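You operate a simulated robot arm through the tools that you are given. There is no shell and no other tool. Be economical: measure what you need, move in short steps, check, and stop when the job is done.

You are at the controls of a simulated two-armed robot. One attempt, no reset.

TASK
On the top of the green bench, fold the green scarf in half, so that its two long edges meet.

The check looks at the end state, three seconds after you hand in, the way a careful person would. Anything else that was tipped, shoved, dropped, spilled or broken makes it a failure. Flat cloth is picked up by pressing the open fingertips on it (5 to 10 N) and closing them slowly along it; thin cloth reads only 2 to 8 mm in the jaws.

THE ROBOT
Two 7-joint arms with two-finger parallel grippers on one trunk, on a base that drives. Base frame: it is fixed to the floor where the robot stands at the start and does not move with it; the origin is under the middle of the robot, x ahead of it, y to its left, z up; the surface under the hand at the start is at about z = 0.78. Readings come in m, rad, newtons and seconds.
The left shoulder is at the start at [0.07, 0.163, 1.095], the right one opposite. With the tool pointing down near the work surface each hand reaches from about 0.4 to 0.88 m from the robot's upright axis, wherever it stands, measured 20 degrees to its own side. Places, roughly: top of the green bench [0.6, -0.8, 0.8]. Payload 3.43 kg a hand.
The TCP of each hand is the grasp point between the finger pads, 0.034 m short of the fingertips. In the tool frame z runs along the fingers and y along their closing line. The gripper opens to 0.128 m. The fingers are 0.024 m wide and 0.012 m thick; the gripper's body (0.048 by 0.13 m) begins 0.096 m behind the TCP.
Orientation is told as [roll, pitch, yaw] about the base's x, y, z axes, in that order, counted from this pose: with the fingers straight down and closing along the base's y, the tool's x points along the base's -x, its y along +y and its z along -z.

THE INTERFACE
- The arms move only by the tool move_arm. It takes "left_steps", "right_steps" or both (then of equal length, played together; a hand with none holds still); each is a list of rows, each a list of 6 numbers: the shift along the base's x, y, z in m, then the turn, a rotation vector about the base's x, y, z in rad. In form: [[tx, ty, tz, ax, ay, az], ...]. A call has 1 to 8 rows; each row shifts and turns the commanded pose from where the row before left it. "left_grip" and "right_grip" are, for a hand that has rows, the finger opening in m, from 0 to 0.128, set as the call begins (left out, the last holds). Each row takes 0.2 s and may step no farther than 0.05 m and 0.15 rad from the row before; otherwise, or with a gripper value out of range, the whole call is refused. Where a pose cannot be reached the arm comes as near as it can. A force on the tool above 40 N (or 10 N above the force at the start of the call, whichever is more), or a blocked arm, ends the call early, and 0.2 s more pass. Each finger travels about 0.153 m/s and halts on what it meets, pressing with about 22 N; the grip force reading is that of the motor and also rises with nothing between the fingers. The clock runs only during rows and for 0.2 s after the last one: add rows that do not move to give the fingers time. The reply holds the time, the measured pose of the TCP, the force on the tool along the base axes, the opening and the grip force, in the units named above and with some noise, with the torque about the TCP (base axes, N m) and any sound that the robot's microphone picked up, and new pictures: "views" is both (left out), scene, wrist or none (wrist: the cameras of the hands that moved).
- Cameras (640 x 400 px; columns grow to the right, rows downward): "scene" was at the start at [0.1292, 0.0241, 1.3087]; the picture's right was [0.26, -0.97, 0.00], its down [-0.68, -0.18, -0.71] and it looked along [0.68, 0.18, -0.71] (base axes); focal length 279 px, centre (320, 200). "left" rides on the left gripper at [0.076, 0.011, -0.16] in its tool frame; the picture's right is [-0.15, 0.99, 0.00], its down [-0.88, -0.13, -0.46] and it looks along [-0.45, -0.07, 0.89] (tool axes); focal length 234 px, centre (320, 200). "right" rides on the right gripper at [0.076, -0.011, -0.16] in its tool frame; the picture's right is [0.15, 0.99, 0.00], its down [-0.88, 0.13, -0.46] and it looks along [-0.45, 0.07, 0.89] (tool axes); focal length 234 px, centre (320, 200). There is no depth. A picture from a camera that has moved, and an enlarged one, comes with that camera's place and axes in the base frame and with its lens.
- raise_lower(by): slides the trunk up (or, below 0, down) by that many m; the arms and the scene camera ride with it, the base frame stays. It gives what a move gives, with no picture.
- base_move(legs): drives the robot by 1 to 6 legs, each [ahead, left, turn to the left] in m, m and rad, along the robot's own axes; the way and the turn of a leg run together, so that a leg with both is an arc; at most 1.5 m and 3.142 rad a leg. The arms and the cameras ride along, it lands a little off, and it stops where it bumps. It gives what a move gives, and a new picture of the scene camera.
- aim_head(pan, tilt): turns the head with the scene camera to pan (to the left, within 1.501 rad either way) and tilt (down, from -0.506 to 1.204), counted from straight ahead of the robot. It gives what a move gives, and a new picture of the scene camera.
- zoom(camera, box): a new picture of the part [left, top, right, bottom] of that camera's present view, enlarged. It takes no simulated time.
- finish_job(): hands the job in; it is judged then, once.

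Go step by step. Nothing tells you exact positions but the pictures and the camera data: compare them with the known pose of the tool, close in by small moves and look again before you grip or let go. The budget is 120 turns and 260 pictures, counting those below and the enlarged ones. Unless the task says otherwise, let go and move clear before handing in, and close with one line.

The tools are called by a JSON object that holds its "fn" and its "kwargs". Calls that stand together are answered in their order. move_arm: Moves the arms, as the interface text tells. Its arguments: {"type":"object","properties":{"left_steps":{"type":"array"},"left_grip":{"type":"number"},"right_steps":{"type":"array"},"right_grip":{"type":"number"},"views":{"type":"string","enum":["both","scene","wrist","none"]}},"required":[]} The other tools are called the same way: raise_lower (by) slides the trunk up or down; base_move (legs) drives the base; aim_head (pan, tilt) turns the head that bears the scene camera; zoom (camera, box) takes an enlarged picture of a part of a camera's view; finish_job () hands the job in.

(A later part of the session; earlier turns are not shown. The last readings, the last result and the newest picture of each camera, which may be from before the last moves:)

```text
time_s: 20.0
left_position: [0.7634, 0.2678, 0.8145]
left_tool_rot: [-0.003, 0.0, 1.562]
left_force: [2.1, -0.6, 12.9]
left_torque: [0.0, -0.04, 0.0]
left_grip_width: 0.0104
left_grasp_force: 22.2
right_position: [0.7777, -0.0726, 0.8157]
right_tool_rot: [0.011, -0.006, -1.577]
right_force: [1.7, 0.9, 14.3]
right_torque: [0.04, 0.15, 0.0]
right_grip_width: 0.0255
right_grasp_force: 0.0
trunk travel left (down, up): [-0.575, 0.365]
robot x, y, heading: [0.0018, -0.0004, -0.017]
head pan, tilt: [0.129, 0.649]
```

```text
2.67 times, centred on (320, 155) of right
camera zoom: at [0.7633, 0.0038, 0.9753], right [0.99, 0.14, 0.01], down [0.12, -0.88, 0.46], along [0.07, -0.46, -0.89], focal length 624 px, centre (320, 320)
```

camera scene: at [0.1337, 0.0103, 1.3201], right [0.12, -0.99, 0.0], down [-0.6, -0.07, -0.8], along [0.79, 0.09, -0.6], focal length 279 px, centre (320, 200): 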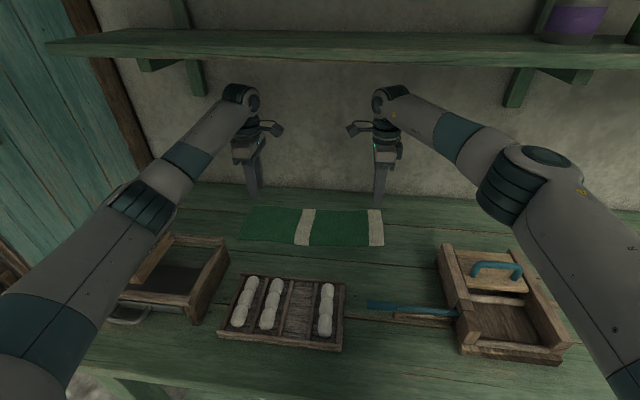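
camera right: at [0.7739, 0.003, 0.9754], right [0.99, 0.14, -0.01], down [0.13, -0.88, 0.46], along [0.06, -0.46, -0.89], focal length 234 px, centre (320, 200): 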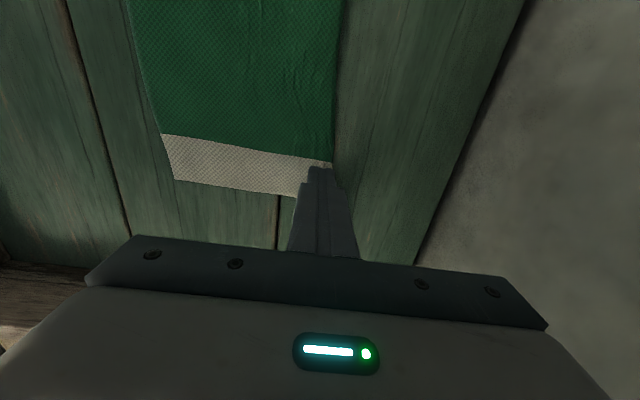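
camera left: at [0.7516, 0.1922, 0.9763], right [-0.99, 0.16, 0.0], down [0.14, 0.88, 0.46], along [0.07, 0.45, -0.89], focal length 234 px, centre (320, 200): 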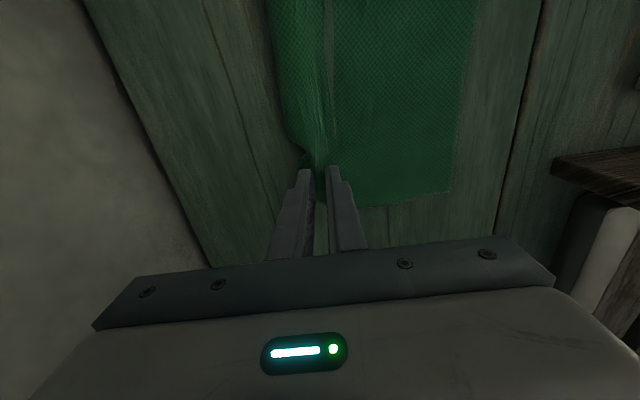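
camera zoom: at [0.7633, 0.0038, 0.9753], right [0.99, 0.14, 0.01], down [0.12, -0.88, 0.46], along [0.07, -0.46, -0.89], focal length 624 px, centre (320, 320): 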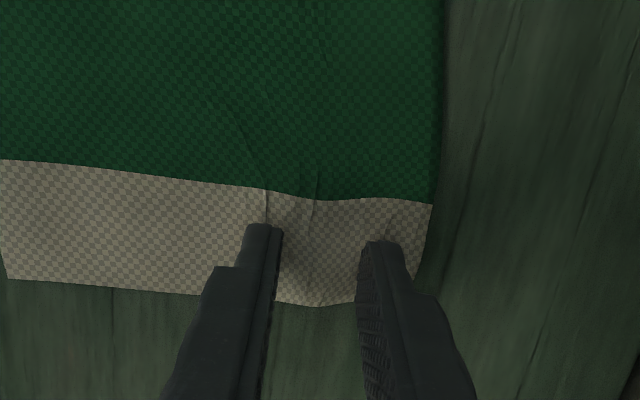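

A ridge is now forming between the fingers, so I'll keep closing.

{"fn": "move_arm", "kwargs": {"right_steps": [[0, 0, 0, 0, 0, 0]], "right_grip": 0.02, "views": "none"}}

{"fn": "move_arm", "kwargs": {"right_steps": [[0, 0, 0, 0, 0, 0]], "right_grip": 0.013, "views": "none"}}

{"fn": "move_arm", "kwargs": {"right_steps": [[0, 0, 0, 0, 0, 0]], "right_grip": 0.007, "views": "none"}}

{"fn": "move_arm", "kwargs": {"right_steps": [[0, 0, 0, 0, 0, 0], [0, 0, 0, 0, 0, 0]], "right_grip": 0.0, "views": "none"}}

{"fn": "zoom", "kwargs": {"camera": "right", "box": [200, 80, 440, 230]}}

```text
time_s: 20.4
left_position: [0.763, 0.2681, 0.8155]
left_tool_rot: [-0.003, -0.001, 1.563]
left_force: [2.8, -1.3, 11.3]
left_torque: [0.0, -0.12, 0.0]
left_grip_width: 0.0105
left_grasp_force: 22.3
right_position: [0.7769, -0.0735, 0.8158]
right_tool_rot: [0.011, -0.008, -1.578]
right_force: [2.2, 0.0, 17.2]
right_torque: [0.01, 0.2, 0.0]
right_grip_width: 0.0193
right_grasp_force: 0.1
trunk travel left (down, up): [-0.575, 0.365]
robot x, y, heading: [-0.0001, 0.0001, -0.014]
head pan, tilt: [0.129, 0.649]
```

```text
time_s: 20.8
left_position: [0.7627, 0.2677, 0.8159]
left_tool_rot: [-0.004, 0.002, 1.562]
left_force: [2.2, -1.4, 10.1]
left_torque: [-0.02, -0.05, -0.02]
left_grip_width: 0.0102
left_grasp_force: 22.1
right_position: [0.7766, -0.0736, 0.8161]
right_tool_rot: [0.012, -0.007, -1.576]
right_force: [0.2, 1.3, 18.7]
right_torque: [0.06, 0.08, 0.01]
right_grip_width: 0.0126
right_grasp_force: 0.1
trunk travel left (down, up): [-0.575, 0.365]
robot x, y, heading: [-0.0046, -0.0017, -0.009]
head pan, tilt: [0.129, 0.649]
```

```text
time_s: 21.2
left_position: [0.7631, 0.2686, 0.8158]
left_tool_rot: [-0.003, 0.002, 1.561]
left_force: [3.1, -2.5, 8.8]
left_torque: [-0.07, -0.06, 0.0]
left_grip_width: 0.01
left_grasp_force: 22.1
right_position: [0.7775, -0.0731, 0.8144]
right_tool_rot: [0.012, -0.008, -1.575]
right_force: [-0.1, 3.1, 19.6]
right_torque: [0.11, 0.09, -0.02]
right_grip_width: 0.007
right_grasp_force: 0.7
trunk travel left (down, up): [-0.575, 0.365]
robot x, y, heading: [-0.0043, -0.0038, -0.014]
head pan, tilt: [0.129, 0.649]
```

```text
time_s: 21.8
left_position: [0.763, 0.2695, 0.8163]
left_tool_rot: [-0.003, 0.001, 1.562]
left_force: [2.2, -3.2, 7.3]
left_torque: [-0.08, -0.07, 0.0]
left_grip_width: 0.01
left_grasp_force: 22.8
right_position: [0.7755, -0.0725, 0.8151]
right_tool_rot: [0.012, -0.008, -1.575]
right_force: [-1.7, 3.3, 21.2]
right_torque: [0.14, 0.11, -0.01]
right_grip_width: 0.0023
right_grasp_force: 22.1
trunk travel left (down, up): [-0.575, 0.365]
robot x, y, heading: [-0.0014, -0.0011, -0.01]
head pan, tilt: [0.129, 0.649]
```

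```text
2.67 times, centred on (320, 155) of right
camera zoom: at [0.7626, 0.0043, 0.9751], right [0.99, 0.14, 0.01], down [0.12, -0.88, 0.46], along [0.07, -0.46, -0.89], focal length 624 px, centre (320, 320)
```

zoom: 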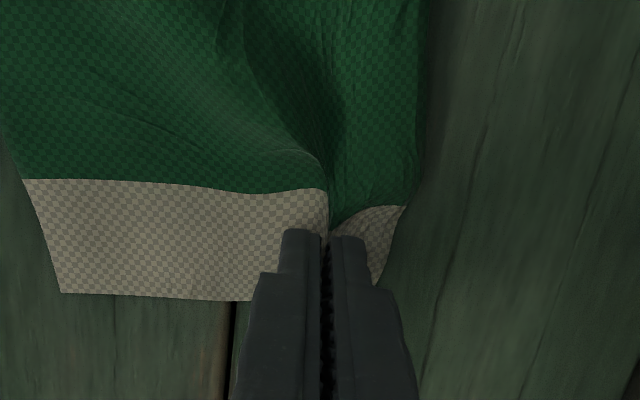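

The right hand has hold of the cloth, but with about 20 mm of edge left outside the jaw, which would double back after folding. I'll reopen and try the outer finger on bare wood just past the edge, so the edge itself gets pinched.

{"fn": "move_arm", "kwargs": {"right_steps": [[0, 0, 0, 0, 0, 0], [0, 0, 0.01, 0, 0, 0], [0.012, 0, 0, 0, 0.01, 0], [0, 0, 0, 0, 0, 0]], "right_grip": 0.04, "views": "none"}}

{"fn": "zoom", "kwargs": {"camera": "right", "box": [200, 80, 440, 230]}}

```text
time_s: 22.8
left_position: [0.7643, 0.2677, 0.8155]
left_tool_rot: [-0.004, 0.0, 1.565]
left_force: [-1.4, 1.0, 17.6]
left_torque: [0.13, 0.08, -0.01]
left_grip_width: 0.0099
left_grasp_force: 22.1
right_position: [0.7888, -0.0733, 0.824]
right_tool_rot: [-0.001, -0.007, -1.58]
right_force: [-0.1, 0.4, -0.1]
right_torque: [0.0, -0.01, 0.01]
right_grip_width: 0.04
right_grasp_force: 0.1
trunk travel left (down, up): [-0.575, 0.365]
robot x, y, heading: [-0.0004, -0.0009, -0.011]
head pan, tilt: [0.129, 0.649]
```

```text
2.67 times, centred on (320, 155) of right
camera zoom: at [0.7771, 0.0029, 0.9834], right [0.99, 0.14, 0.0], down [0.13, -0.88, 0.46], along [0.06, -0.46, -0.89], focal length 624 px, centre (320, 320)
```

zoom: 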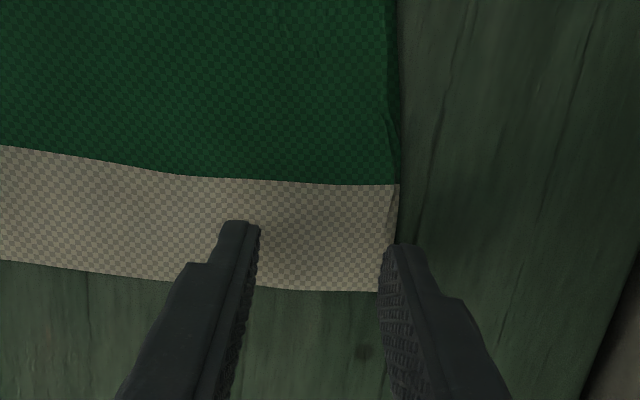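

{"fn": "move_arm", "kwargs": {"right_steps": [[0.009, 0, 0, 0, 0, 0], [0, 0, -0.005, 0, 0, 0], [0, 0, -0.003, 0, 0, 0], [0, 0, -0.001, 0, 0, 0]], "views": "none"}}

{"fn": "zoom", "kwargs": {"camera": "right", "box": [200, 80, 440, 230]}}

```text
time_s: 23.8
left_position: [0.7635, 0.2678, 0.8158]
left_tool_rot: [-0.004, -0.001, 1.563]
left_force: [1.5, 2.1, 18.2]
left_torque: [0.19, -0.04, 0.02]
left_grip_width: 0.0099
left_grasp_force: 22.2
right_position: [0.7971, -0.0735, 0.8157]
right_tool_rot: [-0.001, -0.005, -1.575]
right_force: [1.2, 0.0, 2.5]
right_torque: [0.0, 0.03, -0.03]
right_grip_width: 0.0398
right_grasp_force: 0.0
trunk travel left (down, up): [-0.575, 0.365]
robot x, y, heading: [0.0019, -0.002, -0.012]
head pan, tilt: [0.129, 0.649]
```

```text
2.67 times, centred on (320, 155) of right
camera zoom: at [0.7859, 0.0035, 0.9755], right [0.99, 0.14, 0.0], down [0.12, -0.88, 0.46], along [0.06, -0.46, -0.89], focal length 624 px, centre (320, 320)
```

zoom: 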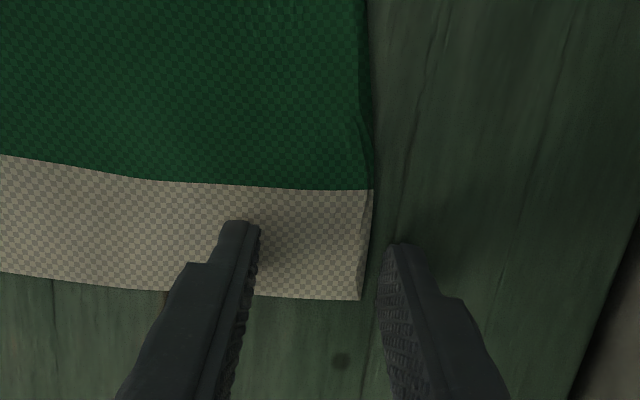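

The edge lies between the jaws with the outer finger on wood. I'll press a little more and close in stages.

{"fn": "move_arm", "kwargs": {"right_steps": [[0, 0, -0.0012, 0, 0, 0]], "right_grip": 0.033, "views": "none"}}

{"fn": "move_arm", "kwargs": {"right_steps": [[0, 0, 0, 0, 0, 0]], "right_grip": 0.026, "views": "none"}}

{"fn": "move_arm", "kwargs": {"right_steps": [[0, 0, 0, 0, 0, 0]], "right_grip": 0.019, "views": "none"}}

{"fn": "zoom", "kwargs": {"camera": "right", "box": [200, 80, 440, 230]}}

```text
time_s: 24.2
left_position: [0.7645, 0.2688, 0.8157]
left_tool_rot: [-0.004, -0.001, 1.561]
left_force: [2.7, 2.8, 16.7]
left_torque: [0.17, -0.12, -0.01]
left_grip_width: 0.0101
left_grasp_force: 22.2
right_position: [0.7975, -0.0733, 0.8153]
right_tool_rot: [0.002, -0.004, -1.579]
right_force: [0.1, 0.3, 8.0]
right_torque: [-0.01, 0.21, -0.02]
right_grip_width: 0.0331
right_grasp_force: 0.1
trunk travel left (down, up): [-0.575, 0.365]
robot x, y, heading: [0.0002, 0.0012, -0.012]
head pan, tilt: [0.129, 0.649]
```

```text
time_s: 24.6
left_position: [0.7625, 0.2697, 0.8155]
left_tool_rot: [-0.003, 0.002, 1.561]
left_force: [2.2, 2.0, 15.7]
left_torque: [0.12, -0.1, -0.01]
left_grip_width: 0.01
left_grasp_force: 22.4
right_position: [0.7976, -0.0732, 0.8157]
right_tool_rot: [0.001, -0.006, -1.578]
right_force: [0.7, 0.9, 12.4]
right_torque: [0.03, 0.08, 0.03]
right_grip_width: 0.0256
right_grasp_force: 0.1
trunk travel left (down, up): [-0.575, 0.365]
robot x, y, heading: [-0.0003, -0.002, -0.013]
head pan, tilt: [0.129, 0.649]
```

```text
time_s: 25.0
left_position: [0.7645, 0.2688, 0.816]
left_tool_rot: [-0.003, 0.002, 1.563]
left_force: [1.4, 0.4, 14.5]
left_torque: [0.08, -0.06, -0.01]
left_grip_width: 0.01
left_grasp_force: 22.2
right_position: [0.798, -0.0742, 0.8157]
right_tool_rot: [0.001, -0.009, -1.577]
right_force: [3.4, 0.8, 14.0]
right_torque: [-0.01, 0.1, -0.03]
right_grip_width: 0.0175
right_grasp_force: 0.1
trunk travel left (down, up): [-0.575, 0.365]
robot x, y, heading: [-0.0029, -0.0012, -0.012]
head pan, tilt: [0.129, 0.649]
```

```text
2.67 times, centred on (320, 155) of right
camera zoom: at [0.7854, 0.0033, 0.9751], right [0.99, 0.14, 0.0], down [0.12, -0.88, 0.46], along [0.07, -0.46, -0.89], focal length 624 px, centre (320, 320)
```

zoom: 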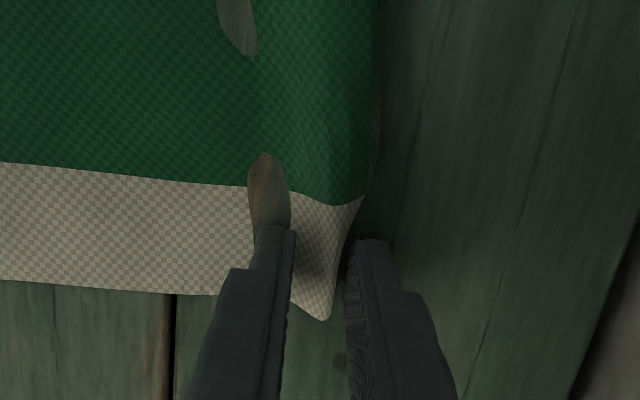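

That is much better, with the edge itself being gathered between the pads. I'll finish closing.

{"fn": "move_arm", "kwargs": {"right_steps": [[0, 0, 0, 0, 0, 0]], "right_grip": 0.012, "views": "none"}}

{"fn": "move_arm", "kwargs": {"right_steps": [[0, 0, 0.0005, 0, 0, 0]], "right_grip": 0.006, "views": "none"}}

{"fn": "move_arm", "kwargs": {"right_steps": [[0, 0, 0, 0, 0, 0], [0, 0, 0, 0, 0, 0]], "right_grip": 0.0, "views": "none"}}

{"fn": "zoom", "kwargs": {"camera": "right", "box": [200, 80, 440, 230]}}

```text
time_s: 25.4
left_position: [0.7636, 0.2692, 0.8157]
left_tool_rot: [-0.004, 0.002, 1.561]
left_force: [1.9, 0.5, 13.8]
left_torque: [0.07, -0.04, 0.01]
left_grip_width: 0.0099
left_grasp_force: 22.1
right_position: [0.7974, -0.0745, 0.8151]
right_tool_rot: [0.001, -0.008, -1.579]
right_force: [2.4, -0.7, 16.4]
right_torque: [0.01, 0.1, -0.03]
right_grip_width: 0.0107
right_grasp_force: 0.1
trunk travel left (down, up): [-0.575, 0.365]
robot x, y, heading: [-0.002, -0.001, -0.014]
head pan, tilt: [0.129, 0.649]
```

```text
time_s: 25.8
left_position: [0.7638, 0.2675, 0.8166]
left_tool_rot: [-0.002, 0.002, 1.564]
left_force: [1.0, -0.9, 12.6]
left_torque: [0.02, 0.0, 0.0]
left_grip_width: 0.0098
left_grasp_force: 21.7
right_position: [0.7968, -0.073, 0.8152]
right_tool_rot: [0.001, -0.005, -1.577]
right_force: [1.8, 0.6, 13.6]
right_torque: [0.02, 0.04, 0.01]
right_grip_width: 0.0048
right_grasp_force: 0.1
trunk travel left (down, up): [-0.575, 0.365]
robot x, y, heading: [-0.0029, -0.0045, -0.016]
head pan, tilt: [0.129, 0.649]
```

```text
time_s: 26.4
left_position: [0.7637, 0.2685, 0.8157]
left_tool_rot: [-0.004, -0.003, 1.561]
left_force: [2.3, -0.7, 10.5]
left_torque: [0.05, -0.03, -0.01]
left_grip_width: 0.0098
left_grasp_force: 22.0
right_position: [0.7981, -0.0734, 0.8154]
right_tool_rot: [-0.001, -0.009, -1.578]
right_force: [-2.9, 0.2, 13.6]
right_torque: [0.01, 0.2, 0.02]
right_grip_width: 0.0023
right_grasp_force: 21.9
trunk travel left (down, up): [-0.575, 0.365]
robot x, y, heading: [-0.0048, -0.0005, -0.008]
head pan, tilt: [0.129, 0.649]
```

```text
2.67 times, centred on (320, 155) of right
camera zoom: at [0.785, 0.0035, 0.9751], right [0.99, 0.14, 0.0], down [0.12, -0.88, 0.46], along [0.06, -0.46, -0.89], focal length 624 px, centre (320, 320)
```

zoom: 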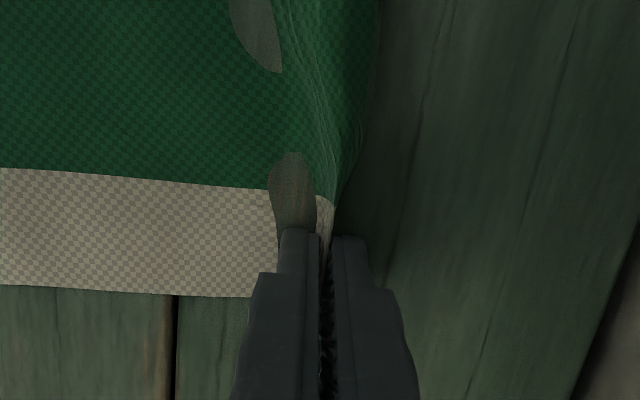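

The right hand now holds the very edge. I'll redo the left hand the same way for a clean pinch.

{"fn": "move_arm", "kwargs": {"left_steps": [[0, 0, 0, 0, 0, 0], [0, 0, 0.01, 0, 0, 0], [0.012, 0, 0, 0, 0, 0], [0, 0, 0, 0, 0, 0]], "left_grip": 0.04, "views": "none"}}

{"fn": "zoom", "kwargs": {"camera": "left", "box": [200, 80, 440, 230]}}

```text
time_s: 27.4
left_position: [0.7751, 0.2691, 0.8255]
left_tool_rot: [-0.001, 0.003, 1.562]
left_force: [-1.1, -0.4, -0.2]
left_torque: [-0.03, -0.02, 0.02]
left_grip_width: 0.0402
left_grasp_force: 0.0
right_position: [0.7986, -0.0722, 0.8142]
right_tool_rot: [0.003, -0.007, -1.577]
right_force: [-2.2, -0.6, 18.7]
right_torque: [-0.01, 0.16, 0.01]
right_grip_width: 0.0026
right_grasp_force: 22.2
trunk travel left (down, up): [-0.575, 0.365]
robot x, y, heading: [-0.0042, -0.0029, -0.012]
head pan, tilt: [0.129, 0.649]
```

```text
2.67 times, centred on (320, 155) of left
camera zoom: at [0.7638, 0.193, 0.9854], right [-0.99, 0.15, 0.0], down [0.14, 0.88, 0.46], along [0.07, 0.45, -0.89], focal length 624 px, centre (320, 320)
```

zoom: 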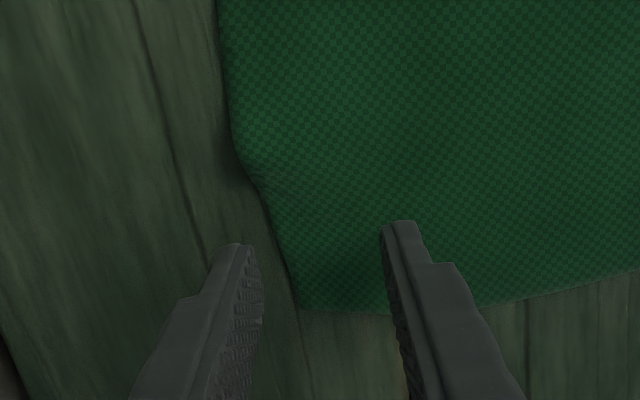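

{"fn": "move_arm", "kwargs": {"left_steps": [[0, 0, -0.005, 0, 0, 0], [0, 0, -0.003, 0, 0, 0], [0, 0, -0.0015, 0, 0, 0], [0, 0, -0.0005, 0, 0, 0]], "views": "none"}}

{"fn": "zoom", "kwargs": {"camera": "left", "box": [200, 80, 440, 230]}}

```text
time_s: 28.4
left_position: [0.7756, 0.2693, 0.8157]
left_tool_rot: [-0.004, 0.001, 1.563]
left_force: [-0.2, 0.1, 5.2]
left_torque: [0.07, 0.19, 0.01]
left_grip_width: 0.0405
left_grasp_force: 0.3
right_position: [0.7984, -0.0725, 0.8142]
right_tool_rot: [0.001, -0.008, -1.578]
right_force: [2.8, -0.1, 18.5]
right_torque: [0.0, 0.05, -0.01]
right_grip_width: 0.0027
right_grasp_force: 21.7
trunk travel left (down, up): [-0.575, 0.365]
robot x, y, heading: [-0.0019, -0.0013, -0.01]
head pan, tilt: [0.129, 0.649]
```

```text
2.67 times, centred on (320, 155) of left
camera zoom: at [0.7642, 0.1929, 0.9764], right [-0.99, 0.15, 0.0], down [0.14, 0.88, 0.46], along [0.07, 0.45, -0.89], focal length 624 px, centre (320, 320)
```

zoom: 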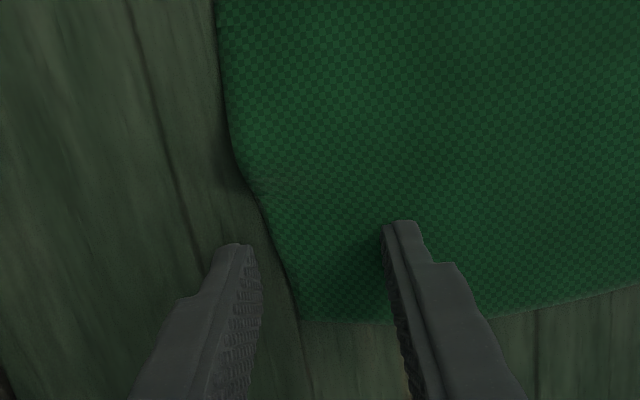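

{"fn": "move_arm", "kwargs": {"left_steps": [[0, 0, -0.0003, 0, 0, 0]], "left_grip": 0.033, "views": "none"}}

{"fn": "move_arm", "kwargs": {"left_steps": [[0, 0, 0, 0, 0, 0]], "left_grip": 0.026, "views": "none"}}

{"fn": "move_arm", "kwargs": {"left_steps": [[0, 0, 0, 0, 0, 0]], "left_grip": 0.019, "views": "none"}}

{"fn": "zoom", "kwargs": {"camera": "left", "box": [200, 80, 440, 230]}}

```text
time_s: 28.8
left_position: [0.7756, 0.2689, 0.8166]
left_tool_rot: [-0.004, 0.003, 1.563]
left_force: [-0.7, -0.1, 5.4]
left_torque: [0.06, 0.14, -0.03]
left_grip_width: 0.0334
left_grasp_force: 0.2
right_position: [0.7976, -0.0737, 0.8151]
right_tool_rot: [0.001, -0.01, -1.579]
right_force: [2.7, 0.1, 18.2]
right_torque: [0.02, -0.03, -0.01]
right_grip_width: 0.0026
right_grasp_force: 21.9
trunk travel left (down, up): [-0.575, 0.365]
robot x, y, heading: [-0.0008, -0.0011, -0.011]
head pan, tilt: [0.129, 0.649]
```

```text
time_s: 29.2
left_position: [0.7756, 0.2686, 0.8165]
left_tool_rot: [-0.004, 0.0, 1.562]
left_force: [1.5, -0.4, 7.4]
left_torque: [0.04, 0.07, 0.0]
left_grip_width: 0.0253
left_grasp_force: 0.1
right_position: [0.7978, -0.0729, 0.8157]
right_tool_rot: [0.002, -0.009, -1.579]
right_force: [2.7, 0.9, 17.7]
right_torque: [0.01, -0.02, 0.01]
right_grip_width: 0.0023
right_grasp_force: 21.6
trunk travel left (down, up): [-0.575, 0.365]
robot x, y, heading: [-0.0014, -0.0029, -0.012]
head pan, tilt: [0.129, 0.649]
```

```text
time_s: 29.6
left_position: [0.7764, 0.2694, 0.8156]
left_tool_rot: [-0.003, 0.003, 1.562]
left_force: [0.3, 0.1, 8.2]
left_torque: [0.06, 0.07, -0.03]
left_grip_width: 0.0184
left_grasp_force: 0.1
right_position: [0.7979, -0.0729, 0.8145]
right_tool_rot: [0.002, -0.009, -1.577]
right_force: [3.8, 1.2, 17.8]
right_torque: [0.05, -0.04, -0.02]
right_grip_width: 0.0028
right_grasp_force: 21.9
trunk travel left (down, up): [-0.575, 0.365]
robot x, y, heading: [0.0005, 0.0003, -0.008]
head pan, tilt: [0.129, 0.649]
```

```text
2.67 times, centred on (320, 155) of left
camera zoom: at [0.7639, 0.1928, 0.9763], right [-0.99, 0.15, 0.0], down [0.14, 0.88, 0.46], along [0.07, 0.45, -0.89], focal length 624 px, centre (320, 320)
```

zoom: 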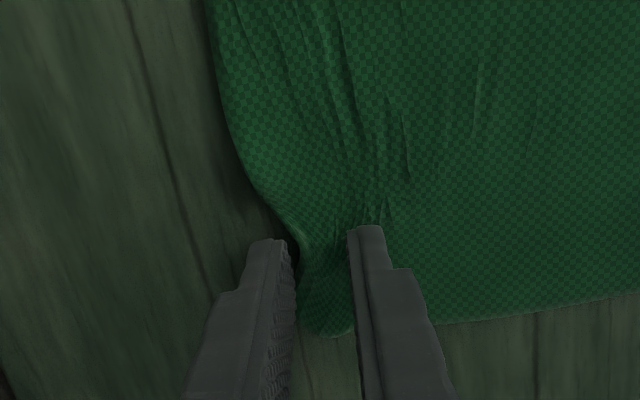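

Again the edge is being gathered between the pads, so I'll finish closing.

{"fn": "move_arm", "kwargs": {"left_steps": [[0, 0, 0, 0, 0, 0]], "left_grip": 0.012, "views": "none"}}

{"fn": "move_arm", "kwargs": {"left_steps": [[0, 0, 0, 0, 0, 0]], "left_grip": 0.006, "views": "none"}}

{"fn": "move_arm", "kwargs": {"left_steps": [[0, 0, 0, 0, 0, 0], [0, 0, 0, 0, 0, 0]], "left_grip": 0.0, "views": "scene"}}

{"fn": "zoom", "kwargs": {"camera": "left", "box": [200, 80, 440, 230]}}

```text
time_s: 30.0
left_position: [0.7752, 0.2686, 0.8169]
left_tool_rot: [-0.002, 0.001, 1.564]
left_force: [1.6, -1.1, 7.9]
left_torque: [0.02, 0.03, 0.01]
left_grip_width: 0.0118
left_grasp_force: 0.1
right_position: [0.7968, -0.0732, 0.8144]
right_tool_rot: [0.002, -0.009, -1.579]
right_force: [3.8, 1.5, 17.4]
right_torque: [0.06, -0.06, 0.0]
right_grip_width: 0.0024
right_grasp_force: 21.9
trunk travel left (down, up): [-0.575, 0.365]
robot x, y, heading: [-0.0022, -0.0013, -0.016]
head pan, tilt: [0.129, 0.649]
```

```text
time_s: 30.4
left_position: [0.7763, 0.2689, 0.8157]
left_tool_rot: [-0.003, 0.001, 1.564]
left_force: [0.2, -0.7, 8.7]
left_torque: [0.07, 0.02, -0.05]
left_grip_width: 0.0055
left_grasp_force: 0.1
right_position: [0.7968, -0.0735, 0.8165]
right_tool_rot: [0.002, -0.01, -1.578]
right_force: [2.4, 1.4, 17.8]
right_torque: [0.04, -0.06, 0.02]
right_grip_width: 0.0027
right_grasp_force: 22.3
trunk travel left (down, up): [-0.575, 0.365]
robot x, y, heading: [-0.0017, -0.0028, -0.005]
head pan, tilt: [0.129, 0.649]
```

```text
time_s: 31.0
left_position: [0.7758, 0.2697, 0.8162]
left_tool_rot: [-0.004, 0.003, 1.563]
left_force: [0.8, -0.8, 9.5]
left_torque: [0.01, 0.03, -0.02]
left_grip_width: 0.0023
left_grasp_force: 22.4
right_position: [0.7976, -0.0726, 0.8144]
right_tool_rot: [0.003, -0.009, -1.578]
right_force: [2.8, 0.2, 17.1]
right_torque: [0.05, -0.03, -0.01]
right_grip_width: 0.0024
right_grasp_force: 22.2
trunk travel left (down, up): [-0.575, 0.365]
robot x, y, heading: [-0.0028, -0.0024, -0.013]
head pan, tilt: [0.129, 0.649]
camera scene: at [0.1319, 0.0109, 1.3203], right [0.12, -0.99, 0.0], down [-0.6, -0.07, -0.8], along [0.79, 0.09, -0.6], focal length 279 px, centre (320, 200)
```

scene: 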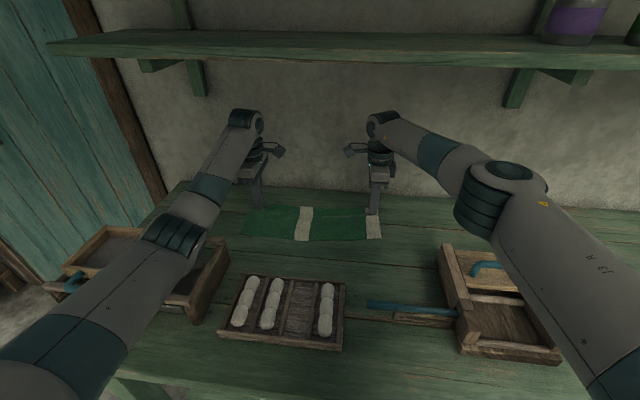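

```text
2.67 times, centred on (320, 155) of left
camera zoom: at [0.7638, 0.193, 0.9763], right [-0.99, 0.15, 0.0], down [0.14, 0.88, 0.46], along [0.07, 0.45, -0.89], focal length 624 px, centre (320, 320)
```

zoom: 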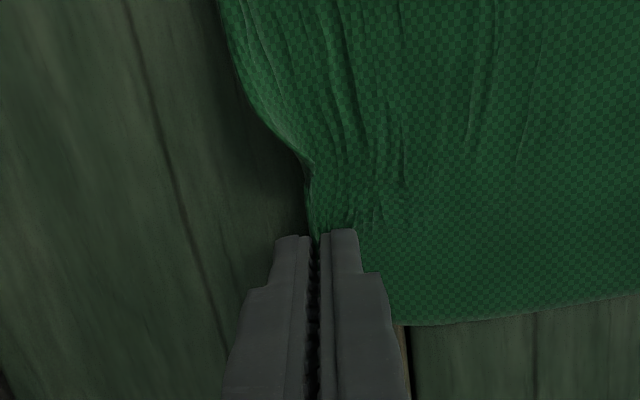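

Both hands hold the far edge with 2.3 mm in the jaws. I'll start the fold arc slowly, leaning the grippers back a bit towards the robot, and look partway.

{"fn": "move_arm", "kwargs": {"left_steps": [[-0.0035, 0, 0.0155, 0, -0.0375, 0], [-0.0079, 0, 0.0145, 0, -0.0375, 0], [-0.0118, 0, 0.0124, 0, -0.0375, 0], [-0.015, 0, 0.0096, 0, -0.0375, 0]], "right_steps": [[-0.0035, 0, 0.0155, 0, -0.0375, 0], [-0.0079, 0, 0.0145, 0, -0.0375, 0], [-0.0118, 0, 0.0124, 0, -0.0375, 0], [-0.015, 0, 0.0096, 0, -0.0375, 0]], "views": "both"}}

{"fn": "zoom", "kwargs": {"camera": "scene", "box": [200, 160, 440, 310]}}

```text
time_s: 32.2
left_position: [0.7405, 0.2264, 0.8817]
left_tool_rot: [-0.165, -0.002, 1.524]
left_force: [0.1, -0.6, -0.2]
left_torque: [-0.02, -0.01, -0.01]
left_grip_width: 0.002
left_grasp_force: 21.9
right_position: [0.755, -0.1037, 0.8734]
right_tool_rot: [0.159, 0.005, -1.597]
right_force: [-0.7, 0.3, 0.5]
right_torque: [-0.01, 0.0, 0.0]
right_grip_width: 0.0026
right_grasp_force: 22.9
trunk travel left (down, up): [-0.575, 0.365]
robot x, y, heading: [0.0026, -0.0089, -0.035]
head pan, tilt: [0.129, 0.649]
stopped in row 4 (left hand): the arm was blocked; the commanded pose is now the measured one
camera scene: at [0.1262, -0.0112, 1.3224], right [0.1, -1.0, -0.01], down [-0.59, -0.05, -0.8], along [0.8, 0.08, -0.6], focal length 279 px, centre (320, 200)
camera right: at [0.7196, -0.0276, 1.0304], right [0.98, 0.12, 0.16], down [0.03, -0.88, 0.47], along [0.19, -0.45, -0.87], focal length 234 px, centre (320, 200)
camera left: at [0.7002, 0.1512, 1.0375], right [-0.97, 0.19, -0.16], down [0.09, 0.88, 0.47], along [0.23, 0.44, -0.87], focal length 234 px, centre (320, 200)
```

scene: 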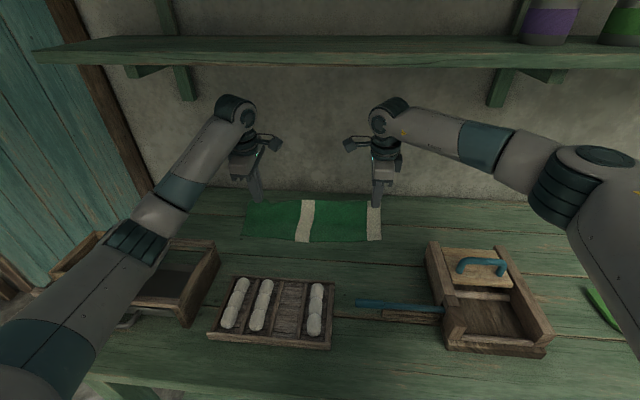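
right: 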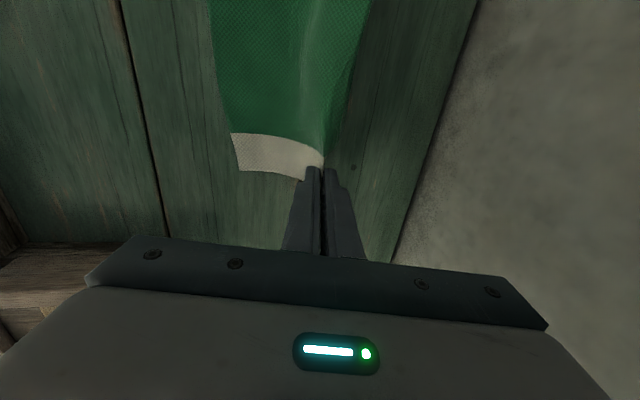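
left: 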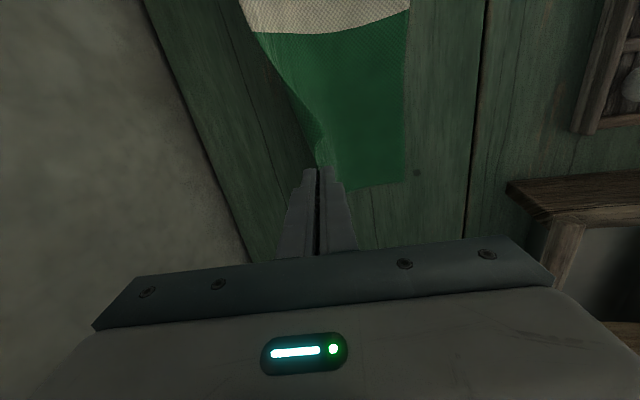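

```text
2.67 times, centred on (320, 235) of scene
camera zoom: at [0.1262, -0.0112, 1.3224], right [0.1, -1.0, -0.01], down [-0.59, -0.05, -0.8], along [0.8, 0.08, -0.6], focal length 743 px, centre (320, 107)
```

zoom: 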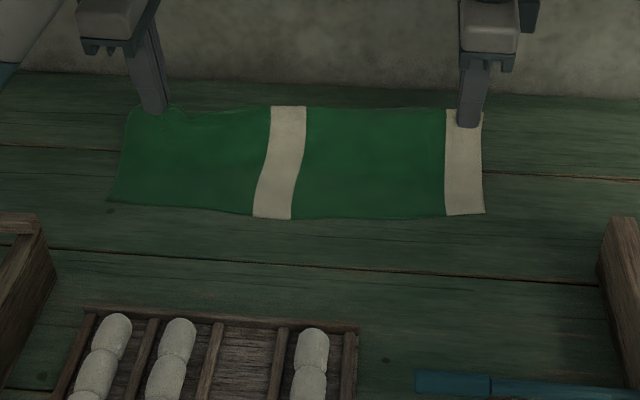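

The left arm was blocked again and the base yawed slightly, so something is pushing on it. The cloth is still held in both hands. I'll look at the left arm's surroundings.

{"fn": "aim_head", "kwargs": {"pan": 0.75, "tilt": 0.8}}

```text
time_s: 33.2
left_position: [0.7406, 0.2273, 0.8793]
left_tool_rot: [-0.165, -0.008, 1.528]
left_force: [0.4, -0.1, -0.4]
left_torque: [0.01, -0.01, 0.03]
left_grip_width: 0.002
left_grasp_force: 21.5
right_position: [0.7569, -0.1026, 0.8706]
right_tool_rot: [0.157, 0.007, -1.597]
right_force: [0.5, 0.3, 0.0]
right_torque: [-0.05, 0.04, 0.02]
right_grip_width: 0.0028
right_grasp_force: 22.2
trunk travel left (down, up): [-0.575, 0.365]
robot x, y, heading: [0.0035, -0.007, -0.028]
head pan, tilt: [0.75, 0.799]
camera scene: at [0.1035, 0.0301, 1.3092], right [0.66, -0.75, -0.01], down [-0.53, -0.46, -0.71], along [0.53, 0.47, -0.71], focal length 279 px, centre (320, 200)
```

scene: 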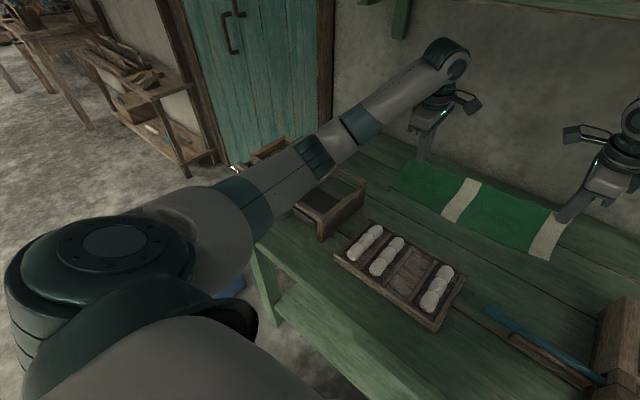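

The left elbow is resting on the sieve frame over the left box, and it would drop lower as I pull back. I'll raise the trunk in small amounts and lower the hands by the same amounts, so the arms straighten and the elbow clears.

{"fn": "raise_lower", "kwargs": {"by": 0.03}}

{"fn": "move_arm", "kwargs": {"left_steps": [[0, 0.01, -0.012, 0, 0, 0], [0, 0.01, -0.012, 0, 0, 0], [0, 0.01, -0.012, 0, 0, 0], [0, 0.005, -0.012, 0, 0, 0]], "right_steps": [[0, 0.008, -0.012, 0, 0, 0], [0, 0.008, -0.012, 0, 0, 0], [0, 0.008, -0.012, 0, 0, 0], [0, 0.004, -0.012, 0, 0, 0]], "views": "scene"}}

```text
time_s: 34.0
left_position: [0.7445, 0.2496, 0.8949]
left_tool_rot: [-0.151, 0.002, 1.54]
left_force: [-0.1, -0.2, -0.6]
left_torque: [0.01, 0.0, -0.01]
left_grip_width: 0.0022
left_grasp_force: 22.0
right_position: [0.7643, -0.0868, 0.8951]
right_tool_rot: [0.149, -0.007, -1.592]
right_force: [-0.1, 0.1, 0.3]
right_torque: [0.02, 0.02, 0.0]
right_grip_width: 0.0025
right_grasp_force: 22.2
trunk travel left (down, up): [-0.605, 0.335]
robot x, y, heading: [0.0005, -0.004, -0.025]
head pan, tilt: [0.75, 0.799]
```

```text
time_s: 35.2
left_position: [0.7491, 0.2595, 0.882]
left_tool_rot: [-0.197, -0.004, 1.524]
left_force: [0.7, 0.3, 0.2]
left_torque: [0.01, 0.01, 0.0]
left_grip_width: 0.0021
left_grasp_force: 22.1
right_position: [0.7562, -0.0767, 0.8528]
right_tool_rot: [0.158, 0.006, -1.602]
right_force: [-0.3, 0.2, 0.7]
right_torque: [-0.01, 0.0, -0.02]
right_grip_width: 0.0026
right_grasp_force: 21.9
trunk travel left (down, up): [-0.605, 0.335]
robot x, y, heading: [0.0006, -0.0054, -0.032]
head pan, tilt: [0.75, 0.799]
stopped in row 4 (left hand): the arm was blocked; the commanded pose is now the measured one
camera scene: at [0.1013, 0.0332, 1.3377], right [0.66, -0.75, 0.0], down [-0.53, -0.46, -0.71], along [0.53, 0.47, -0.71], focal length 279 px, centre (320, 200)
```

scene: 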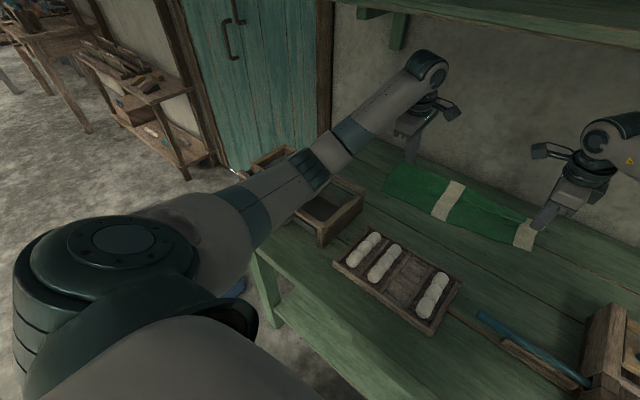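

{"fn": "raise_lower", "kwargs": {"by": 0.03}}

{"fn": "zoom", "kwargs": {"camera": "scene", "box": [200, 100, 400, 260]}}

```text
time_s: 35.9
left_position: [0.7529, 0.2747, 0.8949]
left_tool_rot: [-0.173, 0.006, 1.532]
left_force: [-0.3, -0.5, 0.4]
left_torque: [0.04, 0.03, -0.01]
left_grip_width: 0.002
left_grasp_force: 21.9
right_position: [0.7655, -0.0644, 0.8773]
right_tool_rot: [0.147, -0.005, -1.597]
right_force: [0.0, -0.4, -0.8]
right_torque: [0.05, -0.03, 0.0]
right_grip_width: 0.0027
right_grasp_force: 22.6
trunk travel left (down, up): [-0.635, 0.305]
robot x, y, heading: [0.0069, -0.0031, -0.031]
head pan, tilt: [0.75, 0.799]
```

```text
2.50 times, centred on (300, 180) of scene
camera zoom: at [0.1137, 0.0485, 1.3668], right [0.66, -0.75, 0.0], down [-0.54, -0.47, -0.7], along [0.52, 0.46, -0.72], focal length 696 px, centre (370, 250)
```

zoom: 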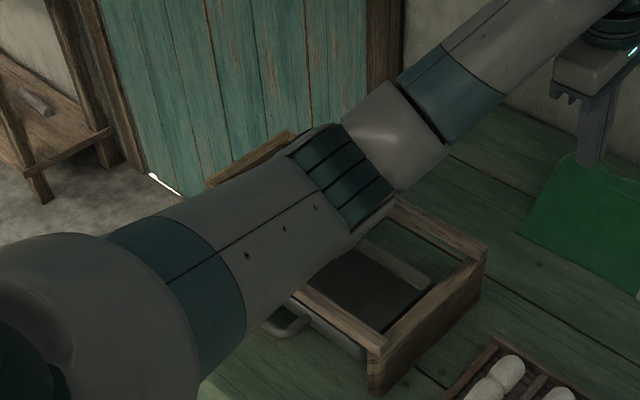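

{"fn": "raise_lower", "kwargs": {"by": 0.03}}

{"fn": "move_arm", "kwargs": {"left_steps": [[0, 0, -0.01, 0, 0, 0], [0, 0, -0.01, 0, 0, 0], [0, 0, -0.01, 0, 0, 0]], "right_steps": [[0, 0, -0.01, 0, 0, 0], [0, 0, -0.01, 0, 0, 0], [0, 0, -0.01, 0, 0, 0]], "views": "none"}}

{"fn": "raise_lower", "kwargs": {"by": 0.03}}

{"fn": "move_arm", "kwargs": {"left_steps": [[0, 0, -0.01, 0, 0, 0], [0, 0, -0.01, 0, 0, 0], [0, 0, -0.01, 0, 0, 0]], "right_steps": [[0, 0, -0.01, 0, 0, 0], [0, 0, -0.01, 0, 0, 0], [0, 0, -0.01, 0, 0, 0]], "views": "scene"}}

```text
time_s: 36.7
left_position: [0.7542, 0.2741, 0.9254]
left_tool_rot: [-0.176, 0.007, 1.531]
left_force: [0.6, -0.2, 0.1]
left_torque: [-0.03, 0.01, -0.01]
left_grip_width: 0.0021
left_grasp_force: 21.5
right_position: [0.766, -0.0663, 0.9059]
right_tool_rot: [0.149, -0.007, -1.598]
right_force: [-0.7, -1.3, -0.7]
right_torque: [-0.04, 0.04, -0.01]
right_grip_width: 0.0027
right_grasp_force: 22.4
trunk travel left (down, up): [-0.665, 0.275]
robot x, y, heading: [0.0044, -0.0055, -0.031]
head pan, tilt: [0.75, 0.799]
```

```text
time_s: 37.5
left_position: [0.7553, 0.2732, 0.8952]
left_tool_rot: [-0.176, 0.007, 1.531]
left_force: [0.5, -0.4, -0.5]
left_torque: [0.01, 0.02, 0.0]
left_grip_width: 0.0019
left_grasp_force: 22.5
right_position: [0.7664, -0.066, 0.8785]
right_tool_rot: [0.149, -0.006, -1.598]
right_force: [-0.7, -0.4, -1.0]
right_torque: [-0.03, 0.04, 0.01]
right_grip_width: 0.0029
right_grasp_force: 22.0
trunk travel left (down, up): [-0.665, 0.275]
robot x, y, heading: [0.0045, -0.0031, -0.035]
head pan, tilt: [0.75, 0.799]
```

```text
time_s: 38.2
left_position: [0.7553, 0.2732, 0.9243]
left_tool_rot: [-0.177, 0.008, 1.53]
left_force: [0.1, -0.1, -0.4]
left_torque: [0.01, 0.01, -0.03]
left_grip_width: 0.0021
left_grasp_force: 22.6
right_position: [0.7653, -0.0661, 0.9073]
right_tool_rot: [0.149, -0.006, -1.599]
right_force: [0.5, 1.3, 0.5]
right_torque: [-0.01, 0.03, 0.0]
right_grip_width: 0.0027
right_grasp_force: 22.2
trunk travel left (down, up): [-0.695, 0.245]
robot x, y, heading: [0.0028, -0.0061, -0.03]
head pan, tilt: [0.75, 0.799]
```

```text
time_s: 39.0
left_position: [0.7537, 0.2727, 0.8954]
left_tool_rot: [-0.177, 0.007, 1.532]
left_force: [-0.2, -0.5, 0.8]
left_torque: [0.03, 0.0, -0.03]
left_grip_width: 0.0017
left_grasp_force: 22.3
right_position: [0.7657, -0.0667, 0.8784]
right_tool_rot: [0.149, -0.005, -1.598]
right_force: [-0.1, 0.6, -0.7]
right_torque: [0.04, 0.07, 0.0]
right_grip_width: 0.0028
right_grasp_force: 21.8
trunk travel left (down, up): [-0.695, 0.245]
robot x, y, heading: [0.0023, -0.0049, -0.039]
head pan, tilt: [0.75, 0.799]
camera scene: at [0.1142, 0.0487, 1.4274], right [0.66, -0.75, 0.0], down [-0.54, -0.47, -0.7], along [0.52, 0.46, -0.72], focal length 279 px, centre (320, 200)
```

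scene: 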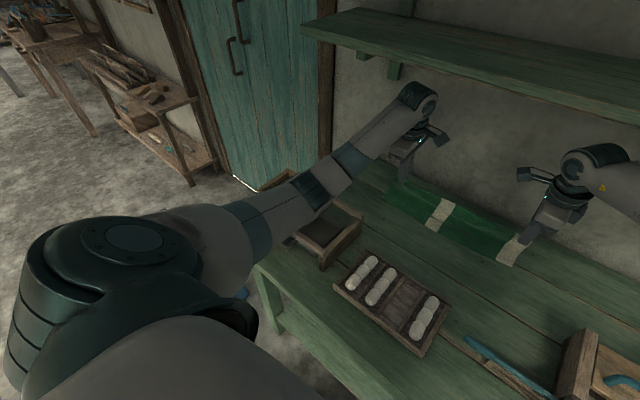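

It moves freely now. I'll do two more rounds for margin.

{"fn": "move_arm", "kwargs": {"left_steps": [[0, 0, -0.01, 0, 0, 0], [0, 0, -0.012, 0, 0, 0]], "right_steps": [[0, 0, -0.005, 0, 0, 0], [0, 0, -0.003, 0, 0, 0]], "views": "none"}}

{"fn": "raise_lower", "kwargs": {"by": 0.04}}

{"fn": "move_arm", "kwargs": {"left_steps": [[0, 0, -0.014, 0, 0, 0], [0, 0, -0.013, 0, 0, 0], [0, 0, -0.013, 0, 0, 0]], "right_steps": [[0, 0, -0.014, 0, 0, 0], [0, 0, -0.013, 0, 0, 0], [0, 0, -0.013, 0, 0, 0]], "views": "none"}}

{"fn": "raise_lower", "kwargs": {"by": 0.04}}

{"fn": "move_arm", "kwargs": {"left_steps": [[0, 0, -0.014, 0, 0, 0], [0, 0, -0.013, 0, 0, 0], [0, 0, -0.013, 0, 0, 0]], "right_steps": [[0, 0, -0.014, 0, 0, 0], [0, 0, -0.013, 0, 0, 0], [0, 0, -0.013, 0, 0, 0]], "views": "wrist"}}

{"fn": "aim_head", "kwargs": {"pan": 0.16, "tilt": 0.8}}

```text
time_s: 39.6
left_position: [0.7529, 0.2728, 0.8741]
left_tool_rot: [-0.176, 0.008, 1.531]
left_force: [0.2, 0.2, 0.4]
left_torque: [-0.02, 0.01, -0.02]
left_grip_width: 0.0019
left_grasp_force: 22.0
right_position: [0.7653, -0.065, 0.8704]
right_tool_rot: [0.148, -0.009, -1.597]
right_force: [-0.9, -0.4, 0.0]
right_torque: [-0.01, 0.04, -0.02]
right_grip_width: 0.0028
right_grasp_force: 22.0
trunk travel left (down, up): [-0.695, 0.245]
robot x, y, heading: [0.0022, -0.0049, -0.034]
head pan, tilt: [0.75, 0.799]
```

```text
time_s: 40.5
left_position: [0.7537, 0.2727, 0.9134]
left_tool_rot: [-0.177, 0.008, 1.53]
left_force: [0.0, -0.1, -0.6]
left_torque: [-0.02, 0.03, 0.05]
left_grip_width: 0.0017
left_grasp_force: 21.9
right_position: [0.7661, -0.0645, 0.91]
right_tool_rot: [0.146, -0.005, -1.597]
right_force: [0.5, -0.5, -0.4]
right_torque: [0.0, 0.04, -0.02]
right_grip_width: 0.0027
right_grasp_force: 21.9
trunk travel left (down, up): [-0.735, 0.205]
robot x, y, heading: [0.0018, -0.0048, -0.027]
head pan, tilt: [0.75, 0.799]
```

```text
time_s: 41.3
left_position: [0.7542, 0.2728, 0.8746]
left_tool_rot: [-0.176, 0.006, 1.531]
left_force: [0.1, 0.3, 0.9]
left_torque: [0.03, -0.01, -0.01]
left_grip_width: 0.0018
left_grasp_force: 22.0
right_position: [0.7651, -0.0654, 0.8714]
right_tool_rot: [0.149, -0.008, -1.6]
right_force: [-0.3, 0.0, 0.3]
right_torque: [-0.01, 0.01, 0.0]
right_grip_width: 0.0026
right_grasp_force: 21.8
trunk travel left (down, up): [-0.735, 0.205]
robot x, y, heading: [0.001, -0.0047, -0.03]
head pan, tilt: [0.75, 0.799]
```

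```text
time_s: 42.1
left_position: [0.7534, 0.2742, 0.9144]
left_tool_rot: [-0.174, 0.008, 1.529]
left_force: [0.8, -0.7, 0.0]
left_torque: [-0.03, 0.0, -0.02]
left_grip_width: 0.0022
left_grasp_force: 21.8
right_position: [0.7655, -0.0655, 0.9119]
right_tool_rot: [0.148, -0.008, -1.598]
right_force: [-0.4, 1.0, -1.1]
right_torque: [-0.03, 0.06, 0.03]
right_grip_width: 0.0025
right_grasp_force: 21.4
trunk travel left (down, up): [-0.775, 0.165]
robot x, y, heading: [-0.0013, -0.0082, -0.031]
head pan, tilt: [0.75, 0.799]
```

```text
time_s: 42.9
left_position: [0.7547, 0.274, 0.8753]
left_tool_rot: [-0.175, 0.008, 1.53]
left_force: [0.9, -1.2, 0.2]
left_torque: [-0.01, 0.01, 0.01]
left_grip_width: 0.0018
left_grasp_force: 22.4
right_position: [0.7645, -0.0652, 0.871]
right_tool_rot: [0.149, -0.008, -1.598]
right_force: [0.8, 0.7, -0.7]
right_torque: [-0.01, 0.05, -0.01]
right_grip_width: 0.0026
right_grasp_force: 22.5
trunk travel left (down, up): [-0.775, 0.165]
robot x, y, heading: [0.0003, -0.0096, -0.031]
head pan, tilt: [0.75, 0.799]
camera right: at [0.7304, 0.0128, 1.0276], right [0.98, 0.12, 0.15], down [0.04, -0.88, 0.48], along [0.19, -0.46, -0.87], focal length 234 px, centre (320, 200)
camera left: at [0.7121, 0.2007, 1.0319], right [-0.97, 0.18, -0.17], down [0.08, 0.88, 0.47], along [0.24, 0.44, -0.87], focal length 234 px, centre (320, 200)
```

right: 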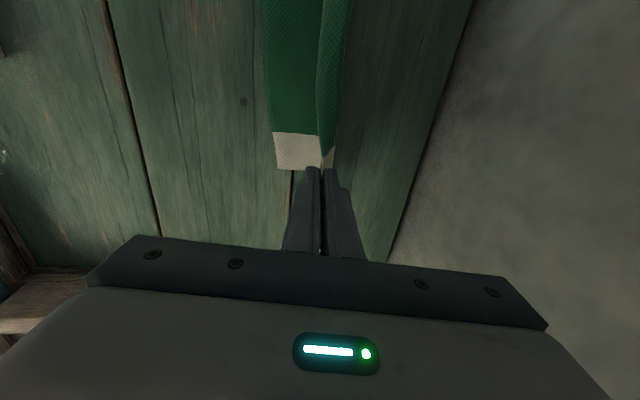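
left: 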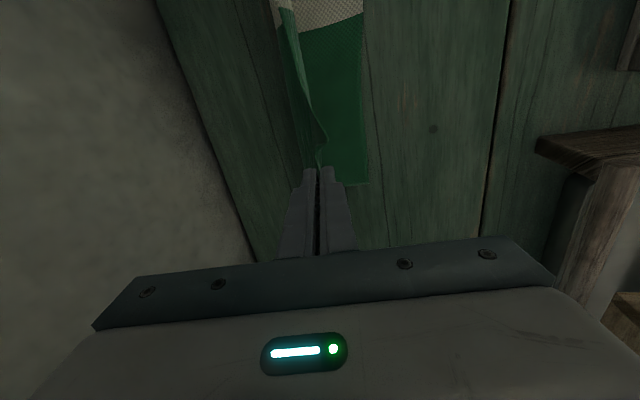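

```text
time_s: 43.9
left_position: [0.7537, 0.2743, 0.8758]
left_tool_rot: [-0.177, 0.006, 1.532]
left_force: [-0.3, 0.9, 0.8]
left_torque: [-0.02, 0.02, 0.0]
left_grip_width: 0.0021
left_grasp_force: 21.9
right_position: [0.7647, -0.0662, 0.8723]
right_tool_rot: [0.147, -0.007, -1.598]
right_force: [-1.5, 0.9, 0.0]
right_torque: [-0.01, 0.0, 0.03]
right_grip_width: 0.0025
right_grasp_force: 22.2
trunk travel left (down, up): [-0.775, 0.165]
robot x, y, heading: [0.0018, -0.004, -0.029]
head pan, tilt: [0.161, 0.799]
camera scene: at [0.1335, 0.006, 1.5073], right [0.13, -0.99, 0.0], down [-0.71, -0.09, -0.7], along [0.69, 0.09, -0.72], focal length 279 px, centre (320, 200)
```

scene: 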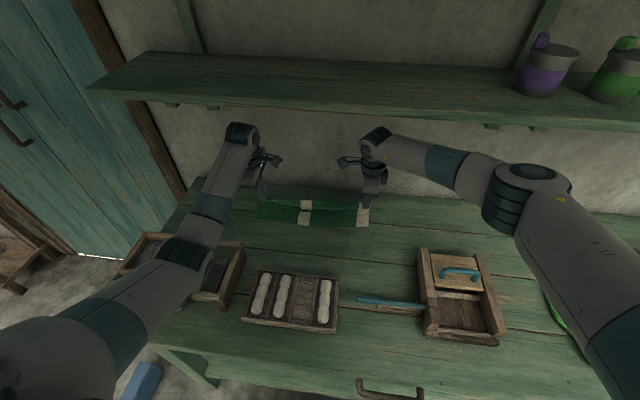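

The elbow is clear now and the sieve and box look unmoved. The scarf seems to have slid back a little under the hands, so I'll zoom in to measure where its near edge lies.

{"fn": "zoom", "kwargs": {"camera": "scene", "box": [220, 130, 420, 255]}}

{"fn": "zoom", "kwargs": {"camera": "scene", "box": [100, 200, 260, 320]}}

```text
3.20 times, centred on (320, 192) of scene
camera zoom: at [0.1335, 0.006, 1.5073], right [0.13, -0.99, 0.0], down [-0.71, -0.09, -0.7], along [0.69, 0.09, -0.72], focal length 891 px, centre (320, 224)
```

zoom: 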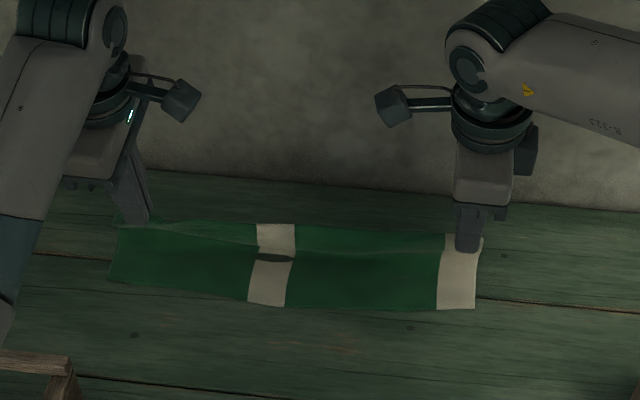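

```text
3.33 times, centred on (180, 260) of scene
camera zoom: at [0.1335, 0.006, 1.5073], right [0.13, -0.99, 0.0], down [-0.71, -0.09, -0.7], along [0.69, 0.09, -0.72], focal length 928 px, centre (787, 0)
```

zoom: 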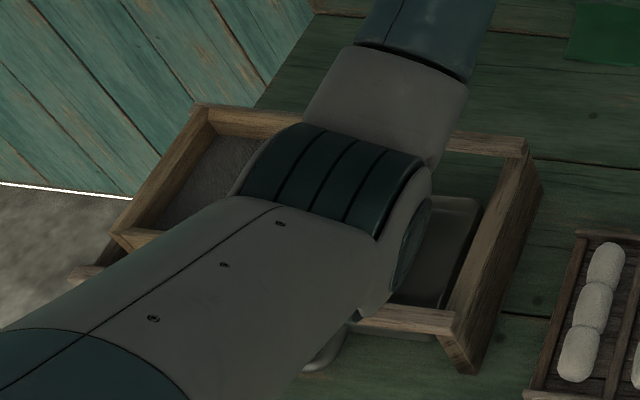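

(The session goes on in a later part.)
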